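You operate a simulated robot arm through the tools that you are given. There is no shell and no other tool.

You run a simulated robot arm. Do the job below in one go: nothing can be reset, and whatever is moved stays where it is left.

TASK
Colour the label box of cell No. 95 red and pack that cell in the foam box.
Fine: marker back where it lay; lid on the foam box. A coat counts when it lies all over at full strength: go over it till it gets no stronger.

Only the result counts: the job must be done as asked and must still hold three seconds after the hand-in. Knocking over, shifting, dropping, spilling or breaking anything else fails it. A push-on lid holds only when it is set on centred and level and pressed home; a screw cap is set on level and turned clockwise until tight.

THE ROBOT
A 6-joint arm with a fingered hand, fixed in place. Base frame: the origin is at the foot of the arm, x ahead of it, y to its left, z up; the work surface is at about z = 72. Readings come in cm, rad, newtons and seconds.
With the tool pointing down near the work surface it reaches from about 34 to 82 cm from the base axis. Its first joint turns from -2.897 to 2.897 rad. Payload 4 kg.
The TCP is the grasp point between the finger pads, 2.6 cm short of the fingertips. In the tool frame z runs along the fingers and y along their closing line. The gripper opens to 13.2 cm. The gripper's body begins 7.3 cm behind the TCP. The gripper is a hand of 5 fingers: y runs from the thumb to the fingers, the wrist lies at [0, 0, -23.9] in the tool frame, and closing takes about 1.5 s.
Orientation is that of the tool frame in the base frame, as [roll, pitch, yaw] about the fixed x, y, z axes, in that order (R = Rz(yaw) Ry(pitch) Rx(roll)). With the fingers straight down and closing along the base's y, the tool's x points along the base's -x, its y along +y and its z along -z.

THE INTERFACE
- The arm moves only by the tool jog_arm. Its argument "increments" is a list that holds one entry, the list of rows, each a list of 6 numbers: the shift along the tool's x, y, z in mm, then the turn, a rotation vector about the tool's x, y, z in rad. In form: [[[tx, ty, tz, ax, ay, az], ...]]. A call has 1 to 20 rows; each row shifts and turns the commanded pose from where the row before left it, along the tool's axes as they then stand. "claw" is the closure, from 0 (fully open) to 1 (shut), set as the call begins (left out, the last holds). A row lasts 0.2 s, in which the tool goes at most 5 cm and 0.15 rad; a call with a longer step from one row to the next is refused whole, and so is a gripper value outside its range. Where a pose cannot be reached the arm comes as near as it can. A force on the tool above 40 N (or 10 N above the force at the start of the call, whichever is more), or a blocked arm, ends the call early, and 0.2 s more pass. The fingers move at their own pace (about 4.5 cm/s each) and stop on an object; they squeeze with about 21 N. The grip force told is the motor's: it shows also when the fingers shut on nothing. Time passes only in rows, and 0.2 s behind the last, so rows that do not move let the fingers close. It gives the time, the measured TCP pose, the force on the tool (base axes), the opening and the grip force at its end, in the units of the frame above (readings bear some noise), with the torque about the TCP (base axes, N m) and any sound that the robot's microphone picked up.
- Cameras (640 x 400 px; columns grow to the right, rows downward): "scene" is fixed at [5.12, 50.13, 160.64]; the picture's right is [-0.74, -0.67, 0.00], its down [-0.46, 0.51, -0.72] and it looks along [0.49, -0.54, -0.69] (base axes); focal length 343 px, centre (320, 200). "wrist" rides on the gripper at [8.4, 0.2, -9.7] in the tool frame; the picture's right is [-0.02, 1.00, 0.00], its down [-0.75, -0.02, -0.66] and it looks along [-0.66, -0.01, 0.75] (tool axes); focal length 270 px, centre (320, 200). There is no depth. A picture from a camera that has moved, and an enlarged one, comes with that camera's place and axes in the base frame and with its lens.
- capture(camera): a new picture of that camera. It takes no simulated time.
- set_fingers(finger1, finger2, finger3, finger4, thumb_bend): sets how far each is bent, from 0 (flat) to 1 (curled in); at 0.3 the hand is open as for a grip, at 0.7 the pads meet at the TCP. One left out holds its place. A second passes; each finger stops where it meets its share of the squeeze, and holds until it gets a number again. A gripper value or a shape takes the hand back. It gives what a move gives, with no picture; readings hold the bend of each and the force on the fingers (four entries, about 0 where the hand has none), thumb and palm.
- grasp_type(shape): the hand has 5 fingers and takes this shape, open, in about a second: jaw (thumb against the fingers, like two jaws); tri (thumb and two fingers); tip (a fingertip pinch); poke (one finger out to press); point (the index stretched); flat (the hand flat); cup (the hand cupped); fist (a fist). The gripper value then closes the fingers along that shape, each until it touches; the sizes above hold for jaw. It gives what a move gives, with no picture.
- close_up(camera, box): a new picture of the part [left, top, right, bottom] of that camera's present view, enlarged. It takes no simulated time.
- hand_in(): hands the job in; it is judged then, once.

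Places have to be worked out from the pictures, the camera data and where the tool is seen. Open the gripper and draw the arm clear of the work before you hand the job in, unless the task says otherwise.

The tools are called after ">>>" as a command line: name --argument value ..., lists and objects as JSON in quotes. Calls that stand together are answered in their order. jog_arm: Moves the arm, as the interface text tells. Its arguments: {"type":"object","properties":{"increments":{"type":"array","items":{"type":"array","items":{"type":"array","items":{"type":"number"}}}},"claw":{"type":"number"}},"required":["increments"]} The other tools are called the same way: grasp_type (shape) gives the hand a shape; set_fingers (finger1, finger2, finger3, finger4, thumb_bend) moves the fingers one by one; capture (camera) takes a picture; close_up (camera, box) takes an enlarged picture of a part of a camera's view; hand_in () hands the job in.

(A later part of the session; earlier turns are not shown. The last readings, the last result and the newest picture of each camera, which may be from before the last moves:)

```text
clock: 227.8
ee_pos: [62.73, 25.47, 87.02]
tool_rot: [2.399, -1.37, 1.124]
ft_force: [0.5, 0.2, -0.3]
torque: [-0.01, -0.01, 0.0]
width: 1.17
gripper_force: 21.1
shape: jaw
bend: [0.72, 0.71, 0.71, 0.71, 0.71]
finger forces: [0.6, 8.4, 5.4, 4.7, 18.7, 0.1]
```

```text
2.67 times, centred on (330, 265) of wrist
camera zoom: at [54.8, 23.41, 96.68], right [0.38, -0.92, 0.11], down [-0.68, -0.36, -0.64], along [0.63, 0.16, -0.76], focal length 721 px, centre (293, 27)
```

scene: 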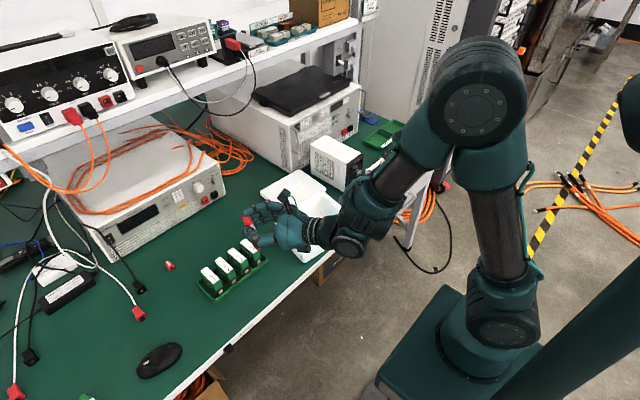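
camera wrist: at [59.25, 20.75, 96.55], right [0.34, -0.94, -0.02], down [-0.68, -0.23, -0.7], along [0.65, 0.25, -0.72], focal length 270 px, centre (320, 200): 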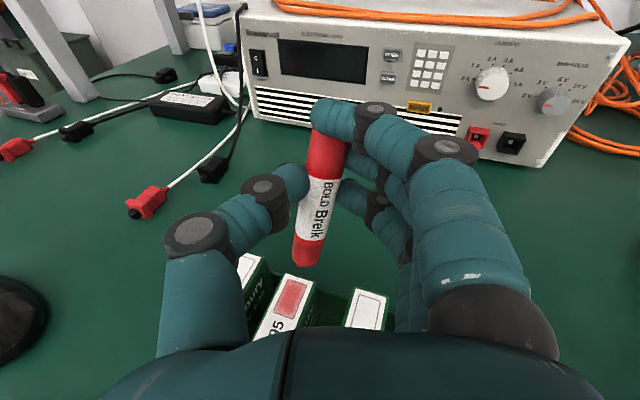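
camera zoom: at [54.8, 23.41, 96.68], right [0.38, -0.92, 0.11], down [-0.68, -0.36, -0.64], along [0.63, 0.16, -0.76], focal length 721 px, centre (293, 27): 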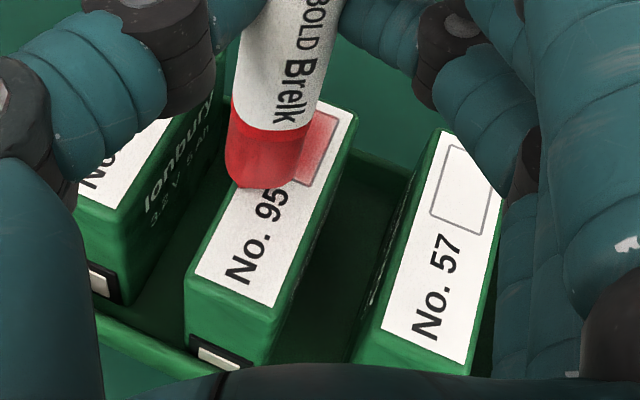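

The +y edge got its stroke. Now the same along the -y edge.

>>> jog_arm --increments '[[[3.92, 0.54, -0.58, 0, 0, 0], [1.38, 19.7, 27.6, 0, 0, 0], [-4.1, -0.56, 0.6, 0, 0, 0], [-0.35, -1.533, -3.786, 0, 0, 0], [-0.35, -1.533, -3.786, 0, 0, 0], [-0.35, -1.533, -3.786, 0, 0, 0], [-0.35, -1.533, -3.786, 0, 0, 0], [-0.35, -1.533, -3.786, 0, 0, 0], [-0.35, -1.533, -3.786, 0, 0, 0], [-0.35, -1.533, -3.786, 0, 0, 0], [-0.35, -1.533, -3.786, 0, 0, 0], [0, 0, 0, 0, 0, 0]]]'

>>> close_up --camera "wrist" --box '[230, 190, 430, 340]'

>>> jog_arm --increments '[[[3.92, 0.54, -0.58, 0, 0, 0], [2.81, 12.34, 30.48, 0, 0, 0], [0.85, 3.74, 9.24, 0, 0, 0], [0, 0, 0, 0, 0, 0]]]'

>>> close_up --camera "wrist" --box '[230, 230, 370, 335]'

```text
clock: 228.5
ee_pos: [64.03, 24.3, 86.71]
tool_rot: [2.397, -1.37, 1.104]
ft_force: [-1.4, 0.3, 13.1]
torque: [0.12, 0.0, 0.01]
width: 1.19
gripper_force: 21.2
shape: jaw
bend: [0.72, 0.7, 0.71, 0.72, 0.72]
finger forces: [5.7, 9.3, 6.1, 4.1, 23.2, 0.0]
out of reach, approached as far as the arm can: row 2, 3
stopped in row 3: the force on the tool passed its limit at 47 N (the readings are from after the stop); the commanded pose is now the measured one
```

```text
2.67 times, centred on (330, 265) of wrist
camera zoom: at [55.86, 22.34, 96.48], right [0.36, -0.93, 0.12], down [-0.69, -0.34, -0.64], along [0.64, 0.15, -0.76], focal length 721 px, centre (293, 27)
```

zoom: 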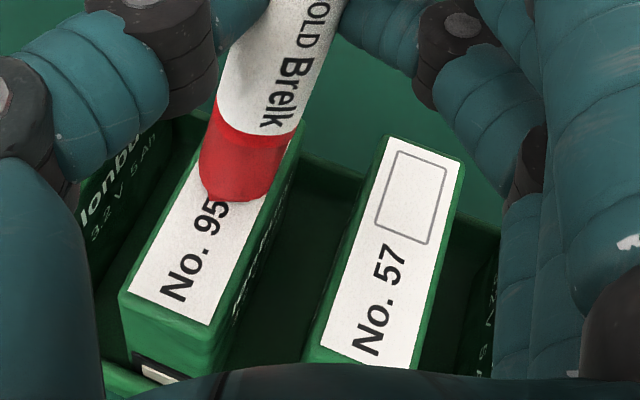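

```text
clock: 229.5
ee_pos: [68.1, 24.14, 87.1]
tool_rot: [2.407, -1.366, 1.092]
ft_force: [-1.0, 1.0, -0.2]
torque: [-0.01, 0.01, -0.01]
width: 1.15
gripper_force: 21.1
shape: jaw
bend: [0.72, 0.7, 0.71, 0.71, 0.71]
finger forces: [3.1, 8.1, 6.5, 4.6, 19.3, 0.1]
```

```text
3.81 times, centred on (300, 282) of wrist
camera zoom: at [60.03, 22.25, 96.79], right [0.35, -0.93, 0.12], down [-0.69, -0.34, -0.64], along [0.63, 0.15, -0.76], focal length 1030 px, centre (396, -114)
```

zoom: 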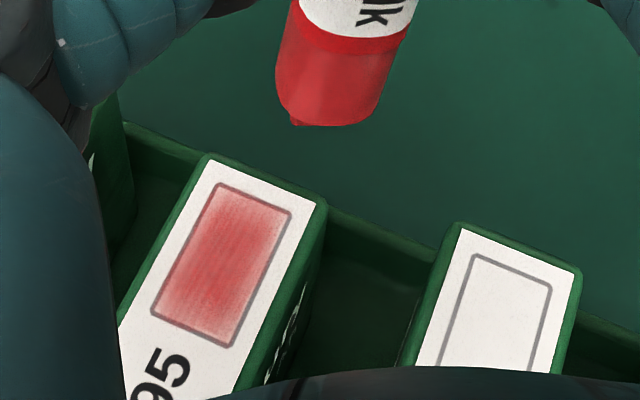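

A large quick return step went out of reach and pressed hard on the label (47 N, stopped). I lift 1.5 cm slowly and check everything.

>>> jog_arm --increments '[[[7.3, 1, -1.1, 0, 0, 0], [7.3, 1, -1.1, 0, 0, 0], [0, 0, 0, 0, 0, 0], [0, 0, 0, 0, 0, 0]]]'

>>> close_up --camera "scene" --box '[190, 225, 280, 305]'

>>> capture --camera "wrist"

```text
clock: 230.5
ee_pos: [68.17, 24.08, 88.55]
tool_rot: [2.406, -1.368, 1.094]
ft_force: [-0.1, 0.3, -0.2]
torque: [0.01, -0.01, 0.01]
width: 1.17
gripper_force: 20.7
shape: jaw
bend: [0.72, 0.7, 0.71, 0.71, 0.71]
finger forces: [3.1, 8.0, 6.5, 4.6, 19.3, 0.0]
```

```text
5.00 times, centred on (235, 265) of scene
camera zoom: at [5.12, 50.13, 160.64], right [-0.74, -0.67, 0.0], down [-0.46, 0.51, -0.72], along [0.49, -0.54, -0.69], focal length 1714 px, centre (745, -125)
```

zoom: 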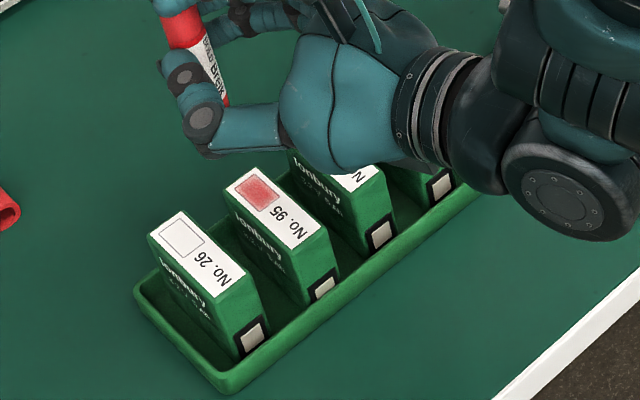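

```text
taken
camera wrist: at [60.06, 22.3, 98.27], right [0.35, -0.93, 0.12], down [-0.69, -0.34, -0.64], along [0.63, 0.15, -0.76], focal length 270 px, centre (320, 200)
```

wrist: 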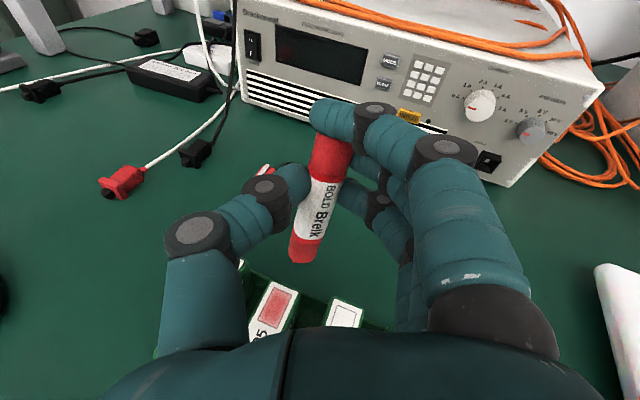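

The rack has stayed put and all cells stand. I look closely at the coat.

>>> close_up --camera "scene" --box '[219, 255, 231, 263]'

>>> close_up --camera "wrist" --box '[240, 270, 304, 318]'

```text
16.00 times, centred on (225, 259) of scene
camera zoom: at [5.12, 50.13, 160.64], right [-0.74, -0.67, 0.0], down [-0.46, 0.51, -0.72], along [0.49, -0.54, -0.69], focal length 5484 px, centre (1840, -744)
```

zoom: 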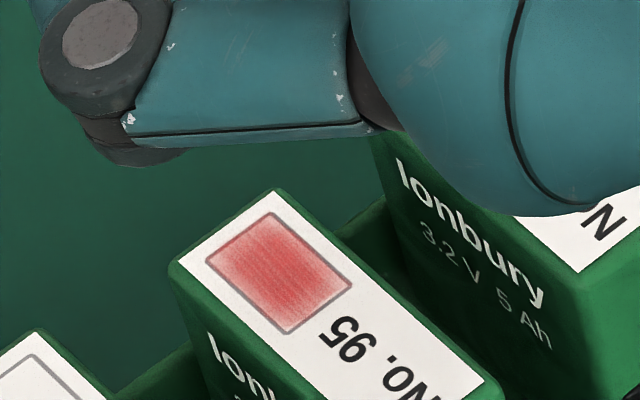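

```text
8.33 times, centred on (272, 294) of wrist
camera zoom: at [60.06, 22.3, 98.27], right [0.35, -0.93, 0.12], down [-0.69, -0.34, -0.64], along [0.63, 0.15, -0.76], focal length 2252 px, centre (720, -583)
```

zoom: 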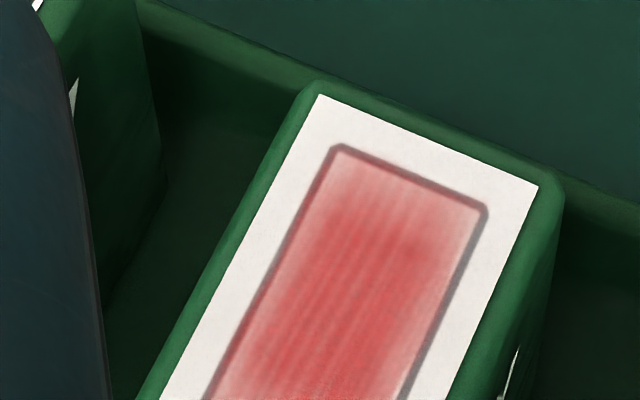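

The rim and far corners are still paler than the centre. I reposition over the far edge, offset to -y, and come down to just above the surface.

>>> jog_arm --increments '[[[-0.55, -5.67, -8.75, 0, 0, 0], [-0.55, -5.67, -8.75, 0, 0, 0], [-6.86, -0.95, 1.05, 0, 0, 0], [-6.86, -0.95, 1.05, 0, 0, 0], [0, 0, 0, 0, 0, 0], [0, 0, 0, 0, 0, 0]]]'

>>> close_up --camera "wrist" --box '[230, 190, 430, 340]'

```text
clock: 231.9
ee_pos: [66.26, 24.44, 86.99]
tool_rot: [2.405, -1.366, 1.095]
ft_force: [0.2, 0.2, -0.6]
torque: [0.0, 0.02, 0.02]
width: 1.18
gripper_force: 21.3
shape: jaw
bend: [0.72, 0.7, 0.71, 0.71, 0.71]
finger forces: [3.0, 8.0, 6.4, 4.6, 19.4, 0.0]
```

```text
2.67 times, centred on (330, 265) of wrist
camera zoom: at [58.2, 22.63, 96.76], right [0.35, -0.93, 0.12], down [-0.69, -0.34, -0.64], along [0.63, 0.15, -0.76], focal length 721 px, centre (293, 27)
```

zoom: 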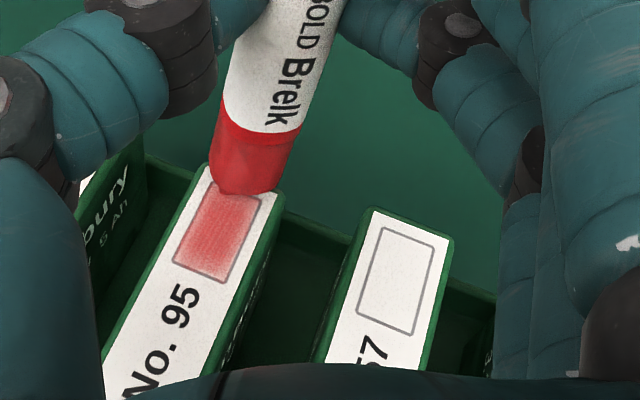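

The nib sits over the far -y corner. I lower in small steps to a light contact.

>>> jog_arm --increments '[[[-0.49, -0.07, 0.07, 0, 0, 0], [0, 0, 0, 0, 0, 0], [0, 0, 0, 0, 0, 0]]]'

>>> jog_arm --increments '[[[-0.49, -0.07, 0.07, 0, 0, 0], [0, 0, 0, 0, 0, 0], [0, 0, 0, 0, 0, 0]]]'

>>> jog_arm --increments '[[[-0.39, -0.05, 0.06, 0, 0, 0], [0, 0, 0, 0, 0, 0], [0, 0, 0, 0, 0, 0]]]'

```text
clock: 232.7
ee_pos: [66.33, 24.44, 86.97]
tool_rot: [2.407, -1.367, 1.091]
ft_force: [0.5, 0.3, -1.0]
torque: [0.02, 0.03, 0.02]
width: 1.14
gripper_force: 20.4
shape: jaw
bend: [0.72, 0.7, 0.71, 0.71, 0.71]
finger forces: [3.1, 8.2, 6.4, 4.5, 19.2, 0.1]
```

```text
clock: 233.5
ee_pos: [66.14, 24.62, 86.89]
tool_rot: [2.406, -1.367, 1.094]
ft_force: [0.1, 0.7, -0.7]
torque: [0.01, -0.03, 0.0]
width: 1.14
gripper_force: 20.2
shape: jaw
bend: [0.72, 0.7, 0.71, 0.71, 0.71]
finger forces: [3.1, 8.0, 6.4, 4.6, 19.3, 0.1]
```

```text
clock: 234.3
ee_pos: [66.21, 24.57, 86.87]
tool_rot: [2.404, -1.366, 1.095]
ft_force: [0.2, 0.0, 1.2]
torque: [-0.02, -0.02, -0.01]
width: 1.16
gripper_force: 21.1
shape: jaw
bend: [0.72, 0.7, 0.71, 0.71, 0.71]
finger forces: [3.1, 8.0, 6.5, 4.7, 19.3, 0.0]
```

Contact begins (about 1-2 N). I scrub the -y side inward and outward.

>>> jog_arm --increments '[[[-0.12, 0, 0.02, 0, 0, 0], [-0.357, -1.496, -3.694, 0, 0, 0], [-0.357, -1.496, -3.694, 0, 0, 0], [-0.357, -1.496, -3.694, 0, 0, 0], [-0.357, -1.496, -3.694, 0, 0, 0], [-0.357, -1.496, -3.694, 0, 0, 0], [-0.357, -1.496, -3.694, 0, 0, 0], [-0.357, -1.496, -3.694, 0, 0, 0], [0, 0, 0, 0, 0, 0]]]'

>>> close_up --camera "wrist" --box '[230, 190, 430, 340]'

>>> jog_arm --increments '[[[0.357, 1.496, 3.694, 0, 0, 0], [0.357, 1.496, 3.694, 0, 0, 0], [0.357, 1.496, 3.694, 0, 0, 0], [0.357, 1.496, 3.694, 0, 0, 0], [0.357, 1.496, 3.694, 0, 0, 0], [0.357, 1.496, 3.694, 0, 0, 0], [0.357, 1.496, 3.694, 0, 0, 0], [0.357, 1.496, 3.694, 0, 0, 0], [0, 0, 0, 0, 0, 0]]]'

>>> close_up --camera "wrist" --box '[230, 190, 430, 340]'

```text
clock: 236.3
ee_pos: [63.35, 24.55, 86.91]
tool_rot: [2.407, -1.367, 1.092]
ft_force: [0.8, 0.7, -0.7]
torque: [0.02, -0.01, 0.01]
width: 1.13
gripper_force: 20.6
shape: jaw
bend: [0.72, 0.7, 0.71, 0.71, 0.71]
finger forces: [2.8, 8.1, 6.3, 4.5, 19.0, 0.0]
```

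```text
2.67 times, centred on (330, 265) of wrist
camera zoom: at [55.37, 22.7, 96.66], right [0.36, -0.93, 0.12], down [-0.69, -0.34, -0.64], along [0.63, 0.15, -0.76], focal length 721 px, centre (293, 27)
```

zoom: 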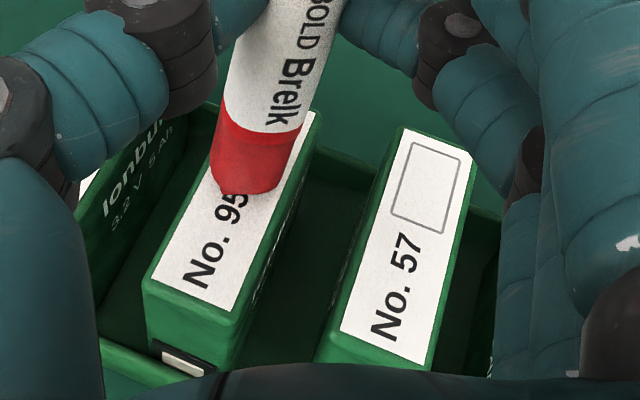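

```text
clock: 238.3
ee_pos: [66.42, 24.54, 86.95]
tool_rot: [2.406, -1.368, 1.094]
ft_force: [-0.3, 0.3, 1.7]
torque: [0.03, 0.07, 0.0]
width: 1.13
gripper_force: 20.5
shape: jaw
bend: [0.72, 0.7, 0.71, 0.72, 0.71]
finger forces: [2.9, 8.5, 5.9, 4.5, 19.7, 0.0]
```

```text
2.67 times, centred on (330, 265) of wrist
camera zoom: at [58.47, 22.68, 96.62], right [0.35, -0.93, 0.12], down [-0.69, -0.34, -0.64], along [0.63, 0.15, -0.76], focal length 721 px, centre (293, 27)
```

zoom: 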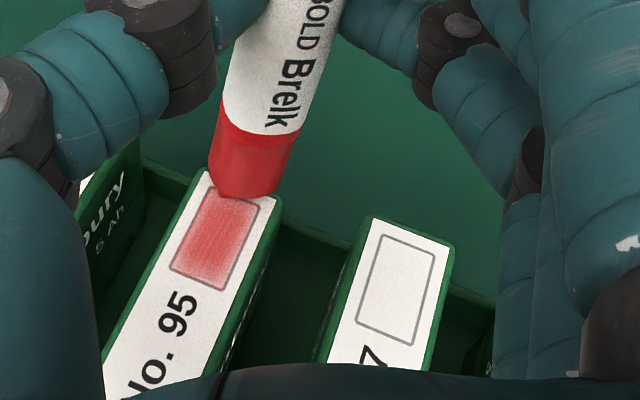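

This works well with the cell staying still. I repeat: 2 mm further to -y, slightly more pressure.

>>> jog_arm --increments '[[[-0.5, 1.82, -0.68, 0, 0, 0], [-0.357, -1.496, -3.694, 0, 0, 0], [-0.357, -1.496, -3.694, 0, 0, 0], [-0.357, -1.496, -3.694, 0, 0, 0], [-0.357, -1.496, -3.694, 0, 0, 0], [-0.357, -1.496, -3.694, 0, 0, 0], [-0.357, -1.496, -3.694, 0, 0, 0], [-0.357, -1.496, -3.694, 0, 0, 0], [-0.357, -1.496, -3.694, 0, 0, 0], [0.357, 1.496, 3.694, 0, 0, 0], [0.357, 1.496, 3.694, 0, 0, 0], [0.357, 1.496, 3.694, 0, 0, 0], [0.357, 1.496, 3.694, 0, 0, 0], [0.357, 1.496, 3.694, 0, 0, 0], [0.357, 1.496, 3.694, 0, 0, 0], [0.357, 1.496, 3.694, 0, 0, 0], [0.357, 1.496, 3.694, 0, 0, 0], [0, 0, 0, 0, 0, 0]]]'

>>> close_up --camera "wrist" --box '[230, 190, 430, 340]'

>>> jog_arm --increments '[[[0.18, -0.918, 0.355, 0, 0, 0], [-0.357, -1.496, -3.694, 0, 0, 0], [-0.357, -1.496, -3.694, 0, 0, 0], [-0.357, -1.496, -3.694, 0, 0, 0], [-0.357, -1.496, -3.694, 0, 0, 0], [-0.357, -1.496, -3.694, 0, 0, 0], [-0.357, -1.496, -3.694, 0, 0, 0], [-0.357, -1.496, -3.694, 0, 0, 0], [-0.357, -1.496, -3.694, 0, 0, 0], [0.357, 1.496, 3.694, 0, 0, 0], [0.357, 1.496, 3.694, 0, 0, 0], [0.357, 1.496, 3.694, 0, 0, 0], [0.357, 1.496, 3.694, 0, 0, 0], [0.357, 1.496, 3.694, 0, 0, 0], [0.357, 1.496, 3.694, 0, 0, 0], [0.357, 1.496, 3.694, 0, 0, 0], [0.357, 1.496, 3.694, 0, 0, 0], [0, 0, 0, 0, 0, 0]]]'

>>> close_up --camera "wrist" --box '[230, 190, 430, 340]'

```text
clock: 242.1
ee_pos: [66.73, 24.24, 86.81]
tool_rot: [2.406, -1.366, 1.094]
ft_force: [-1.5, 0.6, 4.1]
torque: [0.03, 0.01, -0.03]
width: 1.15
gripper_force: 20.5
shape: jaw
bend: [0.72, 0.7, 0.71, 0.72, 0.72]
finger forces: [3.2, 8.2, 6.7, 4.4, 20.1, 0.0]
```

```text
2.67 times, centred on (330, 265) of wrist
camera zoom: at [58.54, 22.45, 96.61], right [0.35, -0.93, 0.12], down [-0.69, -0.34, -0.64], along [0.63, 0.15, -0.76], focal length 721 px, centre (293, 27)
```

zoom: 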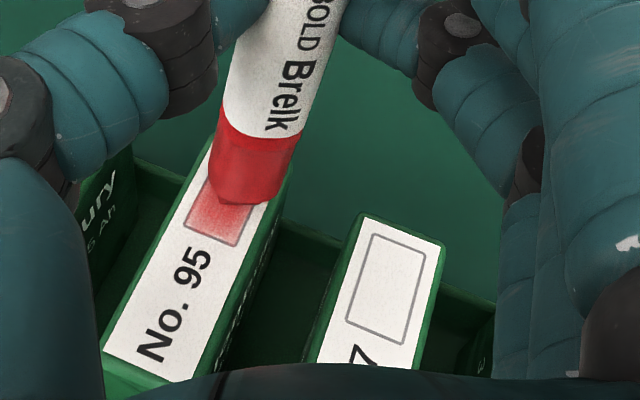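

```text
clock: 245.9
ee_pos: [66.56, 24.37, 86.9]
tool_rot: [2.405, -1.365, 1.095]
ft_force: [-0.6, -0.4, 2.1]
torque: [0.01, 0.02, -0.01]
width: 1.16
gripper_force: 20.6
shape: jaw
bend: [0.72, 0.7, 0.71, 0.72, 0.71]
finger forces: [2.8, 8.1, 6.4, 4.6, 19.4, 0.0]
```

```text
2.67 times, centred on (330, 265) of wrist
camera zoom: at [58.54, 22.45, 96.62], right [0.35, -0.93, 0.12], down [-0.69, -0.34, -0.64], along [0.63, 0.15, -0.76], focal length 721 px, centre (293, 27)
```

zoom: 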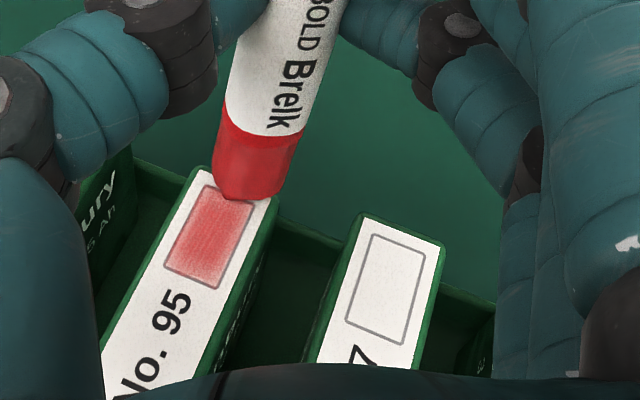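

The -y side has filled. Now the same on the +y side (4 mm over), two cycles.

>>> jog_arm --increments '[[[0.69, -3.67, 1.42, 0, 0, 0], [-0.357, -1.496, -3.694, 0, 0, 0], [-0.357, -1.496, -3.694, 0, 0, 0], [-0.357, -1.496, -3.694, 0, 0, 0], [-0.357, -1.496, -3.694, 0, 0, 0], [-0.357, -1.496, -3.694, 0, 0, 0], [-0.357, -1.496, -3.694, 0, 0, 0], [-0.357, -1.496, -3.694, 0, 0, 0], [-0.357, -1.496, -3.694, 0, 0, 0], [0.357, 1.496, 3.694, 0, 0, 0], [0.357, 1.496, 3.694, 0, 0, 0], [0.357, 1.496, 3.694, 0, 0, 0], [0.357, 1.496, 3.694, 0, 0, 0], [0.357, 1.496, 3.694, 0, 0, 0], [0.357, 1.496, 3.694, 0, 0, 0], [0.357, 1.496, 3.694, 0, 0, 0], [0.357, 1.496, 3.694, 0, 0, 0], [0, 0, 0, 0, 0, 0]]]'

>>> close_up --camera "wrist" --box '[230, 190, 430, 340]'

>>> jog_arm --increments '[[[0.27, -1.835, 0.72, 0, 0, 0], [-0.357, -1.496, -3.694, 0, 0, 0], [-0.357, -1.496, -3.694, 0, 0, 0], [-0.357, -1.496, -3.694, 0, 0, 0], [-0.357, -1.496, -3.694, 0, 0, 0], [-0.357, -1.496, -3.694, 0, 0, 0], [-0.357, -1.496, -3.694, 0, 0, 0], [-0.357, -1.496, -3.694, 0, 0, 0], [-0.357, -1.496, -3.694, 0, 0, 0], [0.357, 1.496, 3.694, 0, 0, 0], [0.357, 1.496, 3.694, 0, 0, 0], [0.357, 1.496, 3.694, 0, 0, 0], [0.357, 1.496, 3.694, 0, 0, 0], [0.357, 1.496, 3.694, 0, 0, 0], [0.357, 1.496, 3.694, 0, 0, 0], [0.357, 1.496, 3.694, 0, 0, 0], [0.357, 1.496, 3.694, 0, 0, 0], [0, 0, 0, 0, 0, 0]]]'

>>> close_up --camera "wrist" --box '[230, 190, 430, 340]'

```text
clock: 249.7
ee_pos: [66.54, 24.85, 86.93]
tool_rot: [2.402, -1.366, 1.098]
ft_force: [-1.7, -0.3, 11.6]
torque: [0.05, 0.05, 0.0]
width: 1.15
gripper_force: 21.0
shape: jaw
bend: [0.72, 0.7, 0.71, 0.72, 0.71]
finger forces: [4.6, 9.2, 5.7, 4.4, 21.5, 0.1]
```

```text
2.67 times, centred on (330, 265) of wrist
camera zoom: at [58.49, 23.0, 96.67], right [0.35, -0.93, 0.12], down [-0.69, -0.34, -0.64], along [0.63, 0.15, -0.76], focal length 721 px, centre (293, 27)
```

zoom: 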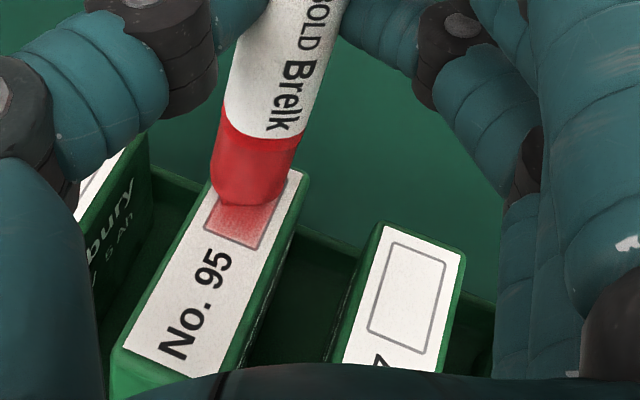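

```text
clock: 253.5
ee_pos: [66.56, 24.96, 86.86]
tool_rot: [2.404, -1.367, 1.096]
ft_force: [-1.7, 0.5, 12.9]
torque: [0.04, 0.09, 0.01]
width: 1.16
gripper_force: 21.3
shape: jaw
bend: [0.72, 0.7, 0.71, 0.72, 0.72]
finger forces: [5.3, 9.1, 6.5, 4.5, 22.2, 0.0]
```

```text
2.67 times, centred on (330, 265) of wrist
camera zoom: at [58.51, 23.15, 96.68], right [0.35, -0.93, 0.12], down [-0.69, -0.34, -0.64], along [0.63, 0.15, -0.76], focal length 721 px, centre (293, 27)
```

zoom: 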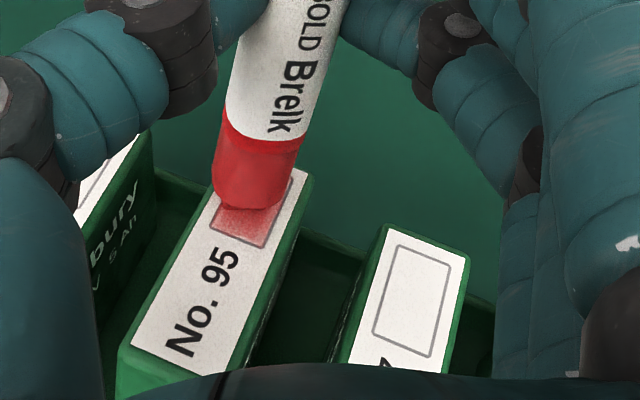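

Pressure is too high on this side (12 N) and the cell moves along; I lift 0.4 mm and repeat the passes.

>>> jog_arm --increments '[[[0.39, 0.05, -0.06, 0, 0, 0], [0.357, 1.496, 3.694, 0, 0, 0], [0.357, 1.496, 3.694, 0, 0, 0], [-0.357, -1.496, -3.694, 0, 0, 0], [-0.357, -1.496, -3.694, 0, 0, 0], [-0.357, -1.496, -3.694, 0, 0, 0], [-0.357, -1.496, -3.694, 0, 0, 0], [-0.357, -1.496, -3.694, 0, 0, 0], [-0.357, -1.496, -3.694, 0, 0, 0], [-0.357, -1.496, -3.694, 0, 0, 0], [-0.357, -1.496, -3.694, 0, 0, 0], [-0.357, -1.496, -3.694, 0, 0, 0], [0, 0, 0, 0, 0, 0]]]'

>>> close_up --camera "wrist" --box '[230, 190, 430, 340]'

>>> jog_arm --increments '[[[0.357, 1.496, 3.694, 0, 0, 0], [0.357, 1.496, 3.694, 0, 0, 0], [0.357, 1.496, 3.694, 0, 0, 0], [0.357, 1.496, 3.694, 0, 0, 0], [0.357, 1.496, 3.694, 0, 0, 0], [0.357, 1.496, 3.694, 0, 0, 0], [0.357, 1.496, 3.694, 0, 0, 0], [0.357, 1.496, 3.694, 0, 0, 0], [0, 0, 0, 0, 0, 0]]]'

>>> close_up --camera "wrist" --box '[230, 190, 430, 340]'

```text
clock: 256.3
ee_pos: [63.66, 25.03, 86.89]
tool_rot: [2.408, -1.365, 1.093]
ft_force: [1.4, -0.1, 5.9]
torque: [-0.07, -0.2, 0.01]
width: 1.14
gripper_force: 20.7
shape: jaw
bend: [0.73, 0.71, 0.71, 0.71, 0.71]
finger forces: [3.7, 7.5, 6.5, 5.0, 18.0, 0.0]
```

```text
2.67 times, centred on (330, 265) of wrist
camera zoom: at [55.7, 23.26, 96.6], right [0.35, -0.93, 0.12], down [-0.69, -0.34, -0.64], along [0.63, 0.15, -0.76], focal length 721 px, centre (293, 27)
```

zoom: 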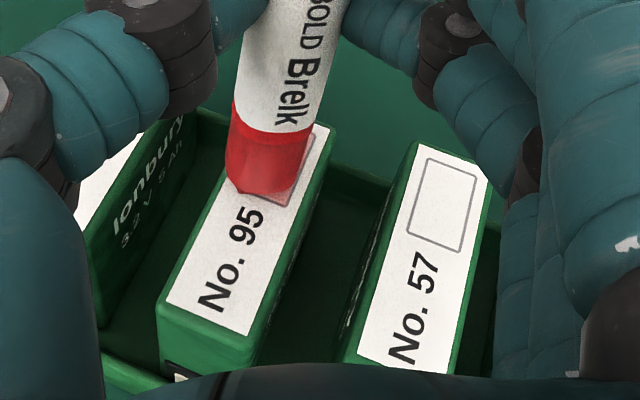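

```text
clock: 258.3
ee_pos: [66.84, 24.97, 87.06]
tool_rot: [2.405, -1.367, 1.095]
ft_force: [0.2, 0.2, -0.1]
torque: [-0.03, -0.01, 0.01]
width: 1.15
gripper_force: 20.8
shape: jaw
bend: [0.72, 0.7, 0.71, 0.71, 0.71]
finger forces: [2.6, 8.2, 6.2, 4.8, 19.1, 0.0]
```

```text
2.67 times, centred on (330, 265) of wrist
camera zoom: at [58.9, 23.2, 96.72], right [0.35, -0.93, 0.12], down [-0.69, -0.34, -0.64], along [0.63, 0.15, -0.76], focal length 721 px, centre (293, 27)
```

zoom: 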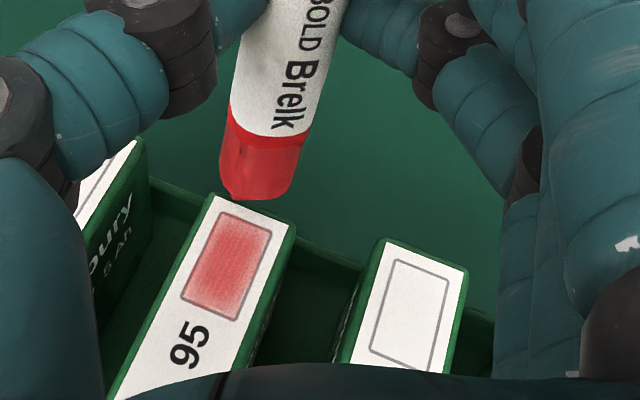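

The near rim is now the palest. I lift over to the near end and scrub there with 16 mm strokes that run well past the near edge.

>>> jog_arm --increments '[[[2.94, 0.41, -0.44, 0, 0, 0], [-1, -4.19, -10.3, 0, 0, 0], [-1, -4.19, -10.3, 0, 0, 0], [-3.04, -0.42, 0.45, 0, 0, 0], [-0.357, -1.496, -3.694, 0, 0, 0], [-0.357, -1.496, -3.694, 0, 0, 0], [-0.357, -1.496, -3.694, 0, 0, 0], [-0.357, -1.496, -3.694, 0, 0, 0], [0, 0, 0, 0, 0, 0]]]'

>>> close_up --camera "wrist" --box '[230, 190, 430, 340]'

```text
clock: 260.3
ee_pos: [63.1, 24.95, 87.0]
tool_rot: [2.408, -1.365, 1.091]
ft_force: [0.4, -0.3, 0.1]
torque: [0.02, 0.0, 0.01]
width: 1.16
gripper_force: 21.0
shape: jaw
bend: [0.72, 0.7, 0.71, 0.71, 0.71]
finger forces: [2.2, 7.8, 6.1, 4.4, 18.6, 0.1]
```

```text
2.67 times, centred on (330, 265) of wrist
camera zoom: at [55.1, 23.2, 96.65], right [0.36, -0.93, 0.12], down [-0.69, -0.34, -0.64], along [0.63, 0.15, -0.76], focal length 721 px, centre (293, 27)
```

zoom: 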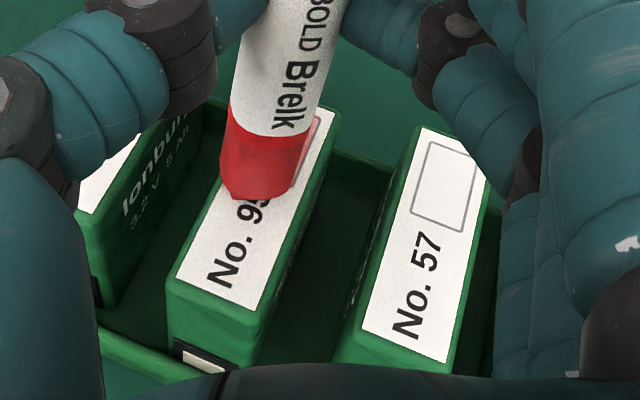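

The nib is past the near edge with no pressure; I press 0.15 mm, shift 2 mm to -y, and scrub this end.

>>> jog_arm --increments '[[[-0.51, 1.81, -0.68, 0, 0, 0], [0.357, 1.496, 3.694, 0, 0, 0], [0.357, 1.496, 3.694, 0, 0, 0], [0.357, 1.496, 3.694, 0, 0, 0], [0.357, 1.496, 3.694, 0, 0, 0], [-0.357, -1.496, -3.694, 0, 0, 0], [-0.357, -1.496, -3.694, 0, 0, 0], [-0.357, -1.496, -3.694, 0, 0, 0], [-0.357, -1.496, -3.694, 0, 0, 0], [0.18, -0.918, 0.355, 0, 0, 0], [0.357, 1.496, 3.694, 0, 0, 0], [0.357, 1.496, 3.694, 0, 0, 0], [0.357, 1.496, 3.694, 0, 0, 0], [0.357, 1.496, 3.694, 0, 0, 0], [-0.357, -1.496, -3.694, 0, 0, 0], [-0.357, -1.496, -3.694, 0, 0, 0], [-0.357, -1.496, -3.694, 0, 0, 0], [-0.357, -1.496, -3.694, 0, 0, 0], [0, 0, 0, 0, 0, 0]]]'

>>> jog_arm --increments '[[[0.18, -0.918, 0.355, 0, 0, 0], [0.357, 1.496, 3.694, 0, 0, 0], [0.357, 1.496, 3.694, 0, 0, 0], [0.357, 1.496, 3.694, 0, 0, 0], [0.357, 1.496, 3.694, 0, 0, 0], [-0.357, -1.496, -3.694, 0, 0, 0], [-0.357, -1.496, -3.694, 0, 0, 0], [-0.357, -1.496, -3.694, 0, 0, 0], [-0.357, -1.496, -3.694, 0, 0, 0], [-0.54, 2.75, -1.06, 0, 0, 0], [0.357, 1.496, 3.694, 0, 0, 0], [0.357, 1.496, 3.694, 0, 0, 0], [0.357, 1.496, 3.694, 0, 0, 0], [0.357, 1.496, 3.694, 0, 0, 0], [0.357, 1.496, 3.694, 0, 0, 0], [0.357, 1.496, 3.694, 0, 0, 0], [0.357, 1.496, 3.694, 0, 0, 0], [0.357, 1.496, 3.694, 0, 0, 0], [0, 0, 0, 0, 0, 0]]]'

>>> close_up --camera "wrist" --box '[230, 190, 430, 340]'

```text
clock: 264.3
ee_pos: [63.24, 24.94, 86.94]
tool_rot: [2.408, -1.368, 1.093]
ft_force: [0.6, 0.3, 0.2]
torque: [-0.02, -0.04, 0.02]
width: 1.15
gripper_force: 21.2
shape: jaw
bend: [0.72, 0.7, 0.71, 0.71, 0.71]
finger forces: [2.0, 8.0, 5.8, 4.6, 18.5, 0.0]
```

```text
clock: 268.3
ee_pos: [66.36, 24.75, 87.14]
tool_rot: [2.399, -1.367, 1.098]
ft_force: [-3.1, 0.0, 13.1]
torque: [0.12, 0.12, 0.03]
width: 1.15
gripper_force: 21.3
shape: jaw
bend: [0.72, 0.7, 0.71, 0.72, 0.72]
finger forces: [4.0, 9.2, 5.6, 4.1, 22.5, 0.0]
```

```text
2.67 times, centred on (330, 265) of wrist
camera zoom: at [58.25, 22.84, 96.73], right [0.35, -0.93, 0.12], down [-0.69, -0.34, -0.64], along [0.63, 0.15, -0.76], focal length 721 px, centre (293, 27)
```

zoom: 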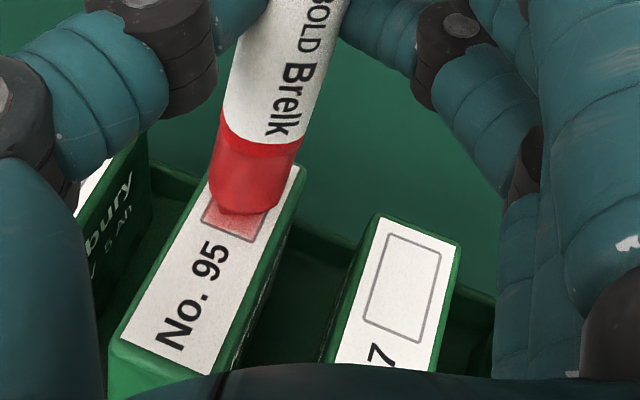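

I lift clear, move out in small steps, and inspect the whole coat.

>>> jog_arm --increments '[[[4.9, 0.68, -0.73, 0, 0, 0], [4.9, 0.68, -0.73, 0, 0, 0], [0.89, 3.74, 9.24, 0, 0, 0], [0.89, 3.74, 9.24, 0, 0, 0], [0, 0, 0, 0, 0, 0]]]'

>>> close_up --camera "scene" --box '[219, 250, 234, 262]'

>>> close_up --camera "wrist" --box '[250, 260, 330, 320]'

```text
clock: 269.5
ee_pos: [68.57, 24.73, 87.75]
tool_rot: [2.403, -1.368, 1.094]
ft_force: [0.1, 0.7, -0.6]
torque: [0.01, -0.03, 0.0]
width: 1.17
gripper_force: 21.4
shape: jaw
bend: [0.72, 0.7, 0.71, 0.71, 0.71]
finger forces: [1.9, 7.9, 6.3, 4.8, 19.2, 0.0]
```

```text
16.00 times, centred on (226, 256) of scene
camera zoom: at [5.12, 50.13, 160.64], right [-0.74, -0.67, 0.0], down [-0.46, 0.51, -0.72], along [0.49, -0.54, -0.69], focal length 5484 px, centre (1816, -696)
```

zoom: 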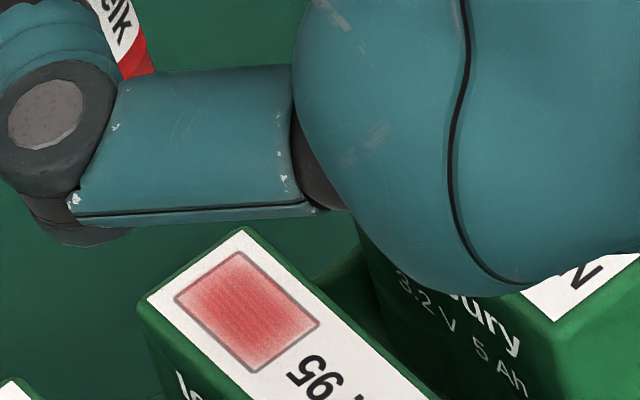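

```text
6.67 times, centred on (290, 290) of wrist
camera zoom: at [60.39, 22.83, 97.64], right [0.35, -0.93, 0.12], down [-0.69, -0.34, -0.64], along [0.63, 0.15, -0.76], focal length 1802 px, centre (520, -400)
```

zoom: 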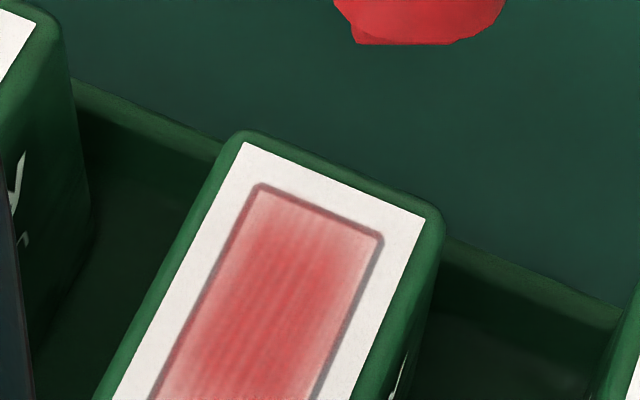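

The centre has stopped changing (full strength); only the far -y corner and thin rims are paler. I place the nib right on that far -y corner and find contact.

>>> jog_arm --increments '[[[-1.01, -2.58, -8.99, 0, 0, 0], [-1.01, -2.58, -8.99, 0, 0, 0], [-6.86, -0.95, 1.05, 0, 0, 0], [0, 0, 0, 0, 0, 0], [0, 0, 0, 0, 0, 0]]]'

>>> jog_arm --increments '[[[-0.98, -0.13, 0.15, 0, 0, 0], [0, 0, 0, 0, 0, 0], [0, 0, 0, 0, 0, 0]]]'

>>> close_up --camera "wrist" --box '[230, 190, 430, 340]'

```text
clock: 270.7
ee_pos: [66.4, 24.56, 87.24]
tool_rot: [2.407, -1.366, 1.094]
ft_force: [-0.9, -0.6, 0.4]
torque: [0.01, -0.02, 0.0]
width: 1.16
gripper_force: 21.2
shape: jaw
bend: [0.72, 0.7, 0.71, 0.71, 0.71]
finger forces: [1.6, 8.0, 6.3, 4.9, 19.0, 0.1]
```

```text
clock: 271.5
ee_pos: [66.54, 24.52, 87.06]
tool_rot: [2.407, -1.366, 1.093]
ft_force: [-0.3, 0.7, 0.7]
torque: [-0.01, 0.0, 0.0]
width: 1.15
gripper_force: 20.9
shape: jaw
bend: [0.72, 0.7, 0.71, 0.71, 0.71]
finger forces: [1.7, 7.9, 6.3, 4.9, 19.0, 0.0]
```

```text
2.67 times, centred on (330, 265) of wrist
camera zoom: at [58.41, 22.7, 96.87], right [0.35, -0.93, 0.12], down [-0.69, -0.34, -0.64], along [0.63, 0.15, -0.76], focal length 721 px, centre (293, 27)
```

zoom: 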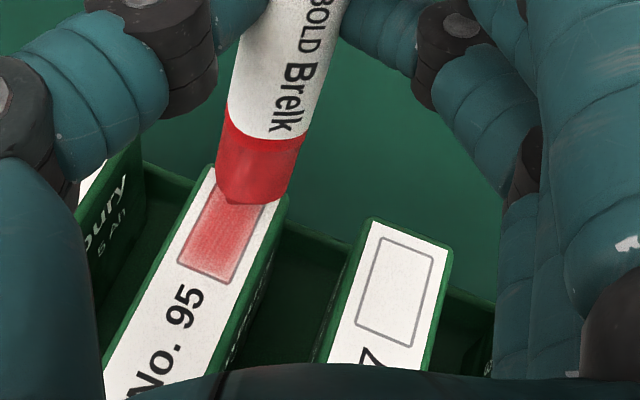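

Nearly at the surface, on the far -y corner. I lower a few tenths more to touch, then scrub short 12 mm strokes there.

>>> jog_arm --increments '[[[-0.69, -0.09, 0.1, 0, 0, 0], [0, 0, 0, 0, 0, 0], [0, 0, 0, 0, 0, 0]]]'

>>> jog_arm --increments '[[[-0.49, -0.07, 0.07, 0, 0, 0], [0, 0, 0, 0, 0, 0], [0, 0, 0, 0, 0, 0]]]'

```text
clock: 272.3
ee_pos: [66.38, 24.45, 87.09]
tool_rot: [2.408, -1.367, 1.092]
ft_force: [-0.4, -0.4, -0.1]
torque: [0.03, 0.01, 0.01]
width: 1.15
gripper_force: 20.8
shape: jaw
bend: [0.72, 0.7, 0.71, 0.71, 0.71]
finger forces: [1.7, 8.0, 6.3, 4.9, 19.0, 0.0]
```

```text
clock: 273.1
ee_pos: [66.45, 24.56, 86.91]
tool_rot: [2.407, -1.367, 1.094]
ft_force: [-0.2, 0.0, 0.3]
torque: [-0.01, 0.01, 0.0]
width: 1.15
gripper_force: 20.6
shape: jaw
bend: [0.72, 0.7, 0.71, 0.71, 0.71]
finger forces: [1.7, 7.8, 6.3, 4.9, 19.1, 0.1]
```

Another 0.3 mm down and scrub.

>>> jog_arm --increments '[[[-0.3, -0.04, 0.05, 0, 0, 0], [0, 0, 0, 0, 0, 0], [-0.357, -1.496, -3.694, 0, 0, 0], [-0.357, -1.496, -3.694, 0, 0, 0], [-0.357, -1.496, -3.694, 0, 0, 0], [-0.357, -1.496, -3.694, 0, 0, 0], [0.357, 1.496, 3.694, 0, 0, 0], [0.357, 1.496, 3.694, 0, 0, 0], [0.357, 1.496, 3.694, 0, 0, 0], [0.357, 1.496, 3.694, 0, 0, 0], [-0.357, -1.496, -3.694, 0, 0, 0], [-0.357, -1.496, -3.694, 0, 0, 0], [-0.357, -1.496, -3.694, 0, 0, 0], [-0.357, -1.496, -3.694, 0, 0, 0], [0.357, 1.496, 3.694, 0, 0, 0], [0.357, 1.496, 3.694, 0, 0, 0], [0.357, 1.496, 3.694, 0, 0, 0], [0.357, 1.496, 3.694, 0, 0, 0], [0, 0, 0, 0, 0, 0]]]'

>>> close_up --camera "wrist" --box '[230, 190, 430, 340]'

```text
clock: 277.1
ee_pos: [66.4, 24.44, 86.98]
tool_rot: [2.406, -1.368, 1.094]
ft_force: [-1.0, 1.6, -0.4]
torque: [0.03, 0.06, 0.02]
width: 1.12
gripper_force: 21.4
shape: jaw
bend: [0.72, 0.7, 0.71, 0.71, 0.71]
finger forces: [1.6, 8.0, 5.9, 4.9, 18.8, 0.1]
```

```text
2.67 times, centred on (330, 265) of wrist
camera zoom: at [58.41, 22.7, 96.77], right [0.35, -0.93, 0.12], down [-0.69, -0.34, -0.64], along [0.63, 0.15, -0.76], focal length 721 px, centre (293, 27)
```

zoom: 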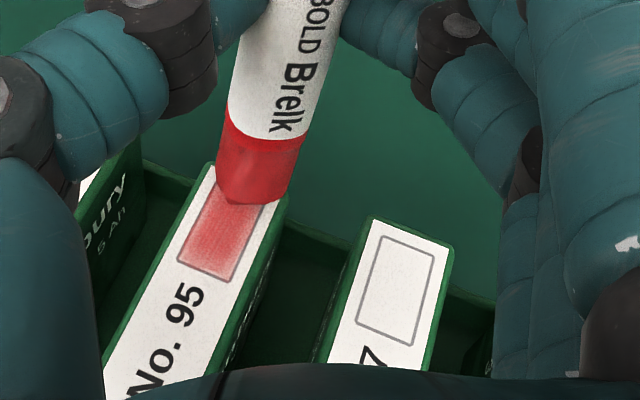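

Force is still about zero; I lower 0.2 mm at a time until there is a light load.

>>> jog_arm --increments '[[[-0.2, -0.03, 0.03, 0, 0, 0], [0, 0, 0, 0, 0, 0], [0, 0, 0, 0, 0, 0]]]'

>>> jog_arm --increments '[[[-0.2, -0.03, 0.03, 0, 0, 0], [0, 0, 0, 0, 0, 0], [0, 0, 0, 0, 0, 0]]]'

```text
clock: 277.9
ee_pos: [66.48, 24.47, 86.9]
tool_rot: [2.406, -1.367, 1.093]
ft_force: [-0.3, -0.8, -0.4]
torque: [-0.01, -0.03, -0.03]
width: 1.15
gripper_force: 21.2
shape: jaw
bend: [0.72, 0.7, 0.71, 0.71, 0.71]
finger forces: [1.6, 8.0, 6.0, 4.7, 18.8, 0.0]
```

```text
clock: 278.7
ee_pos: [66.57, 24.53, 87.0]
tool_rot: [2.407, -1.367, 1.092]
ft_force: [0.3, -0.2, -0.8]
torque: [0.02, -0.01, 0.0]
width: 1.16
gripper_force: 21.1
shape: jaw
bend: [0.72, 0.7, 0.71, 0.71, 0.71]
finger forces: [1.5, 8.0, 5.9, 4.8, 18.8, 0.0]
```

No load yet; continuing with 0.3 mm steps.

>>> jog_arm --increments '[[[-0.3, -0.04, 0.04, 0, 0, 0], [0, 0, 0, 0, 0, 0], [0, 0, 0, 0, 0, 0]]]'

>>> jog_arm --increments '[[[-0.3, -0.04, 0.04, 0, 0, 0], [0, 0, 0, 0, 0, 0], [0, 0, 0, 0, 0, 0]]]'

>>> jog_arm --increments '[[[-0.3, -0.04, 0.04, 0, 0, 0], [0, 0, 0, 0, 0, 0], [0, 0, 0, 0, 0, 0]]]'

```text
clock: 279.5
ee_pos: [66.49, 24.52, 86.96]
tool_rot: [2.407, -1.367, 1.094]
ft_force: [0.3, 0.2, -0.4]
torque: [-0.02, 0.0, 0.0]
width: 1.12
gripper_force: 20.8
shape: jaw
bend: [0.72, 0.7, 0.71, 0.71, 0.71]
finger forces: [1.5, 8.0, 6.1, 4.7, 18.8, 0.0]
```

```text
clock: 280.3
ee_pos: [66.57, 24.6, 86.79]
tool_rot: [2.405, -1.368, 1.097]
ft_force: [0.2, -0.1, 3.4]
torque: [0.0, -0.03, 0.0]
width: 1.14
gripper_force: 21.4
shape: jaw
bend: [0.72, 0.7, 0.71, 0.71, 0.71]
finger forces: [1.8, 8.0, 5.9, 4.7, 19.0, 0.0]
```

```text
clock: 281.1
ee_pos: [66.6, 24.5, 86.84]
tool_rot: [2.404, -1.366, 1.097]
ft_force: [0.4, -0.6, 5.9]
torque: [0.02, -0.1, 0.04]
width: 1.14
gripper_force: 20.7
shape: jaw
bend: [0.72, 0.7, 0.71, 0.71, 0.71]
finger forces: [2.2, 8.0, 5.9, 4.8, 19.1, 0.0]
```

Now 5.9 N. I ease 0.2 mm and scrub the -y side over the full length, inward and outward.

>>> jog_arm --increments '[[[0.2, 0.03, -0.03, 0, 0, 0], [-0.357, -1.496, -3.694, 0, 0, 0], [-0.357, -1.496, -3.694, 0, 0, 0], [-0.357, -1.496, -3.694, 0, 0, 0], [0.357, 1.496, 3.694, 0, 0, 0], [0.357, 1.496, 3.694, 0, 0, 0], [0.357, 1.496, 3.694, 0, 0, 0], [0, 0, 0, 0, 0, 0]]]'

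>>> close_up --camera "wrist" --box '[230, 190, 430, 340]'

>>> jog_arm --increments '[[[-0.357, -1.496, -3.694, 0, 0, 0], [-0.357, -1.496, -3.694, 0, 0, 0], [-0.357, -1.496, -3.694, 0, 0, 0], [-0.357, -1.496, -3.694, 0, 0, 0], [-0.357, -1.496, -3.694, 0, 0, 0], [-0.357, -1.496, -3.694, 0, 0, 0], [-0.357, -1.496, -3.694, 0, 0, 0], [-0.357, -1.496, -3.694, 0, 0, 0], [0, 0, 0, 0, 0, 0]]]'

>>> close_up --camera "wrist" --box '[230, 190, 430, 340]'

```text
clock: 282.9
ee_pos: [66.46, 24.47, 87.02]
tool_rot: [2.407, -1.368, 1.093]
ft_force: [-1.1, 0.7, 5.3]
torque: [0.05, 0.1, 0.02]
width: 1.13
gripper_force: 21.4
shape: jaw
bend: [0.72, 0.7, 0.71, 0.72, 0.71]
finger forces: [2.6, 9.0, 5.5, 4.2, 21.0, 0.0]
```

```text
2.67 times, centred on (330, 265) of wrist
camera zoom: at [58.43, 22.6, 96.67], right [0.35, -0.93, 0.12], down [-0.69, -0.34, -0.64], along [0.63, 0.15, -0.76], focal length 721 px, centre (293, 27)
```

zoom: 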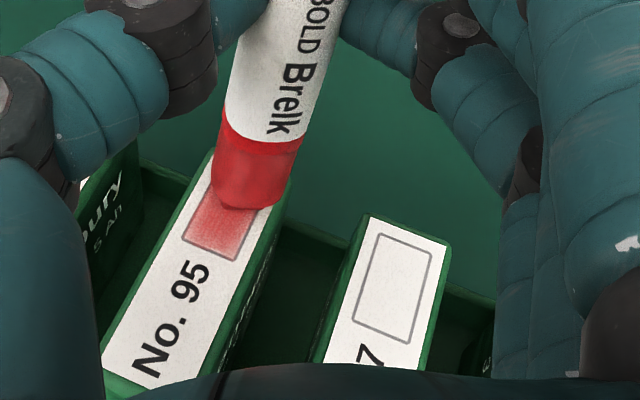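

```text
clock: 284.9
ee_pos: [63.28, 24.57, 86.78]
tool_rot: [2.404, -1.367, 1.096]
ft_force: [2.2, -0.1, 7.3]
torque: [0.02, -0.28, -0.01]
width: 1.16
gripper_force: 21.0
shape: jaw
bend: [0.73, 0.71, 0.71, 0.71, 0.71]
finger forces: [2.4, 7.3, 6.0, 4.9, 17.3, 0.0]
```

```text
2.67 times, centred on (330, 265) of wrist
camera zoom: at [55.27, 22.71, 96.64], right [0.35, -0.93, 0.12], down [-0.69, -0.34, -0.64], along [0.63, 0.15, -0.76], focal length 721 px, centre (293, 27)
```

zoom: 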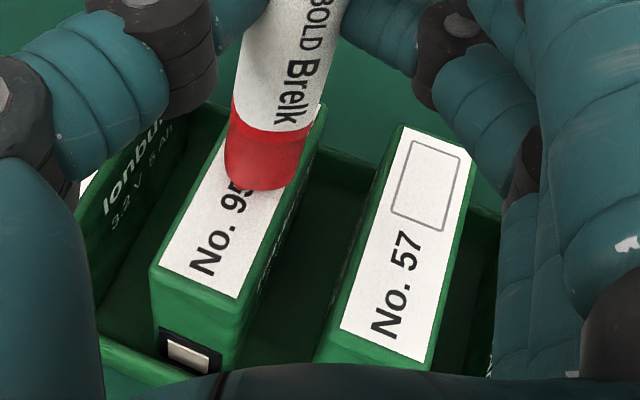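

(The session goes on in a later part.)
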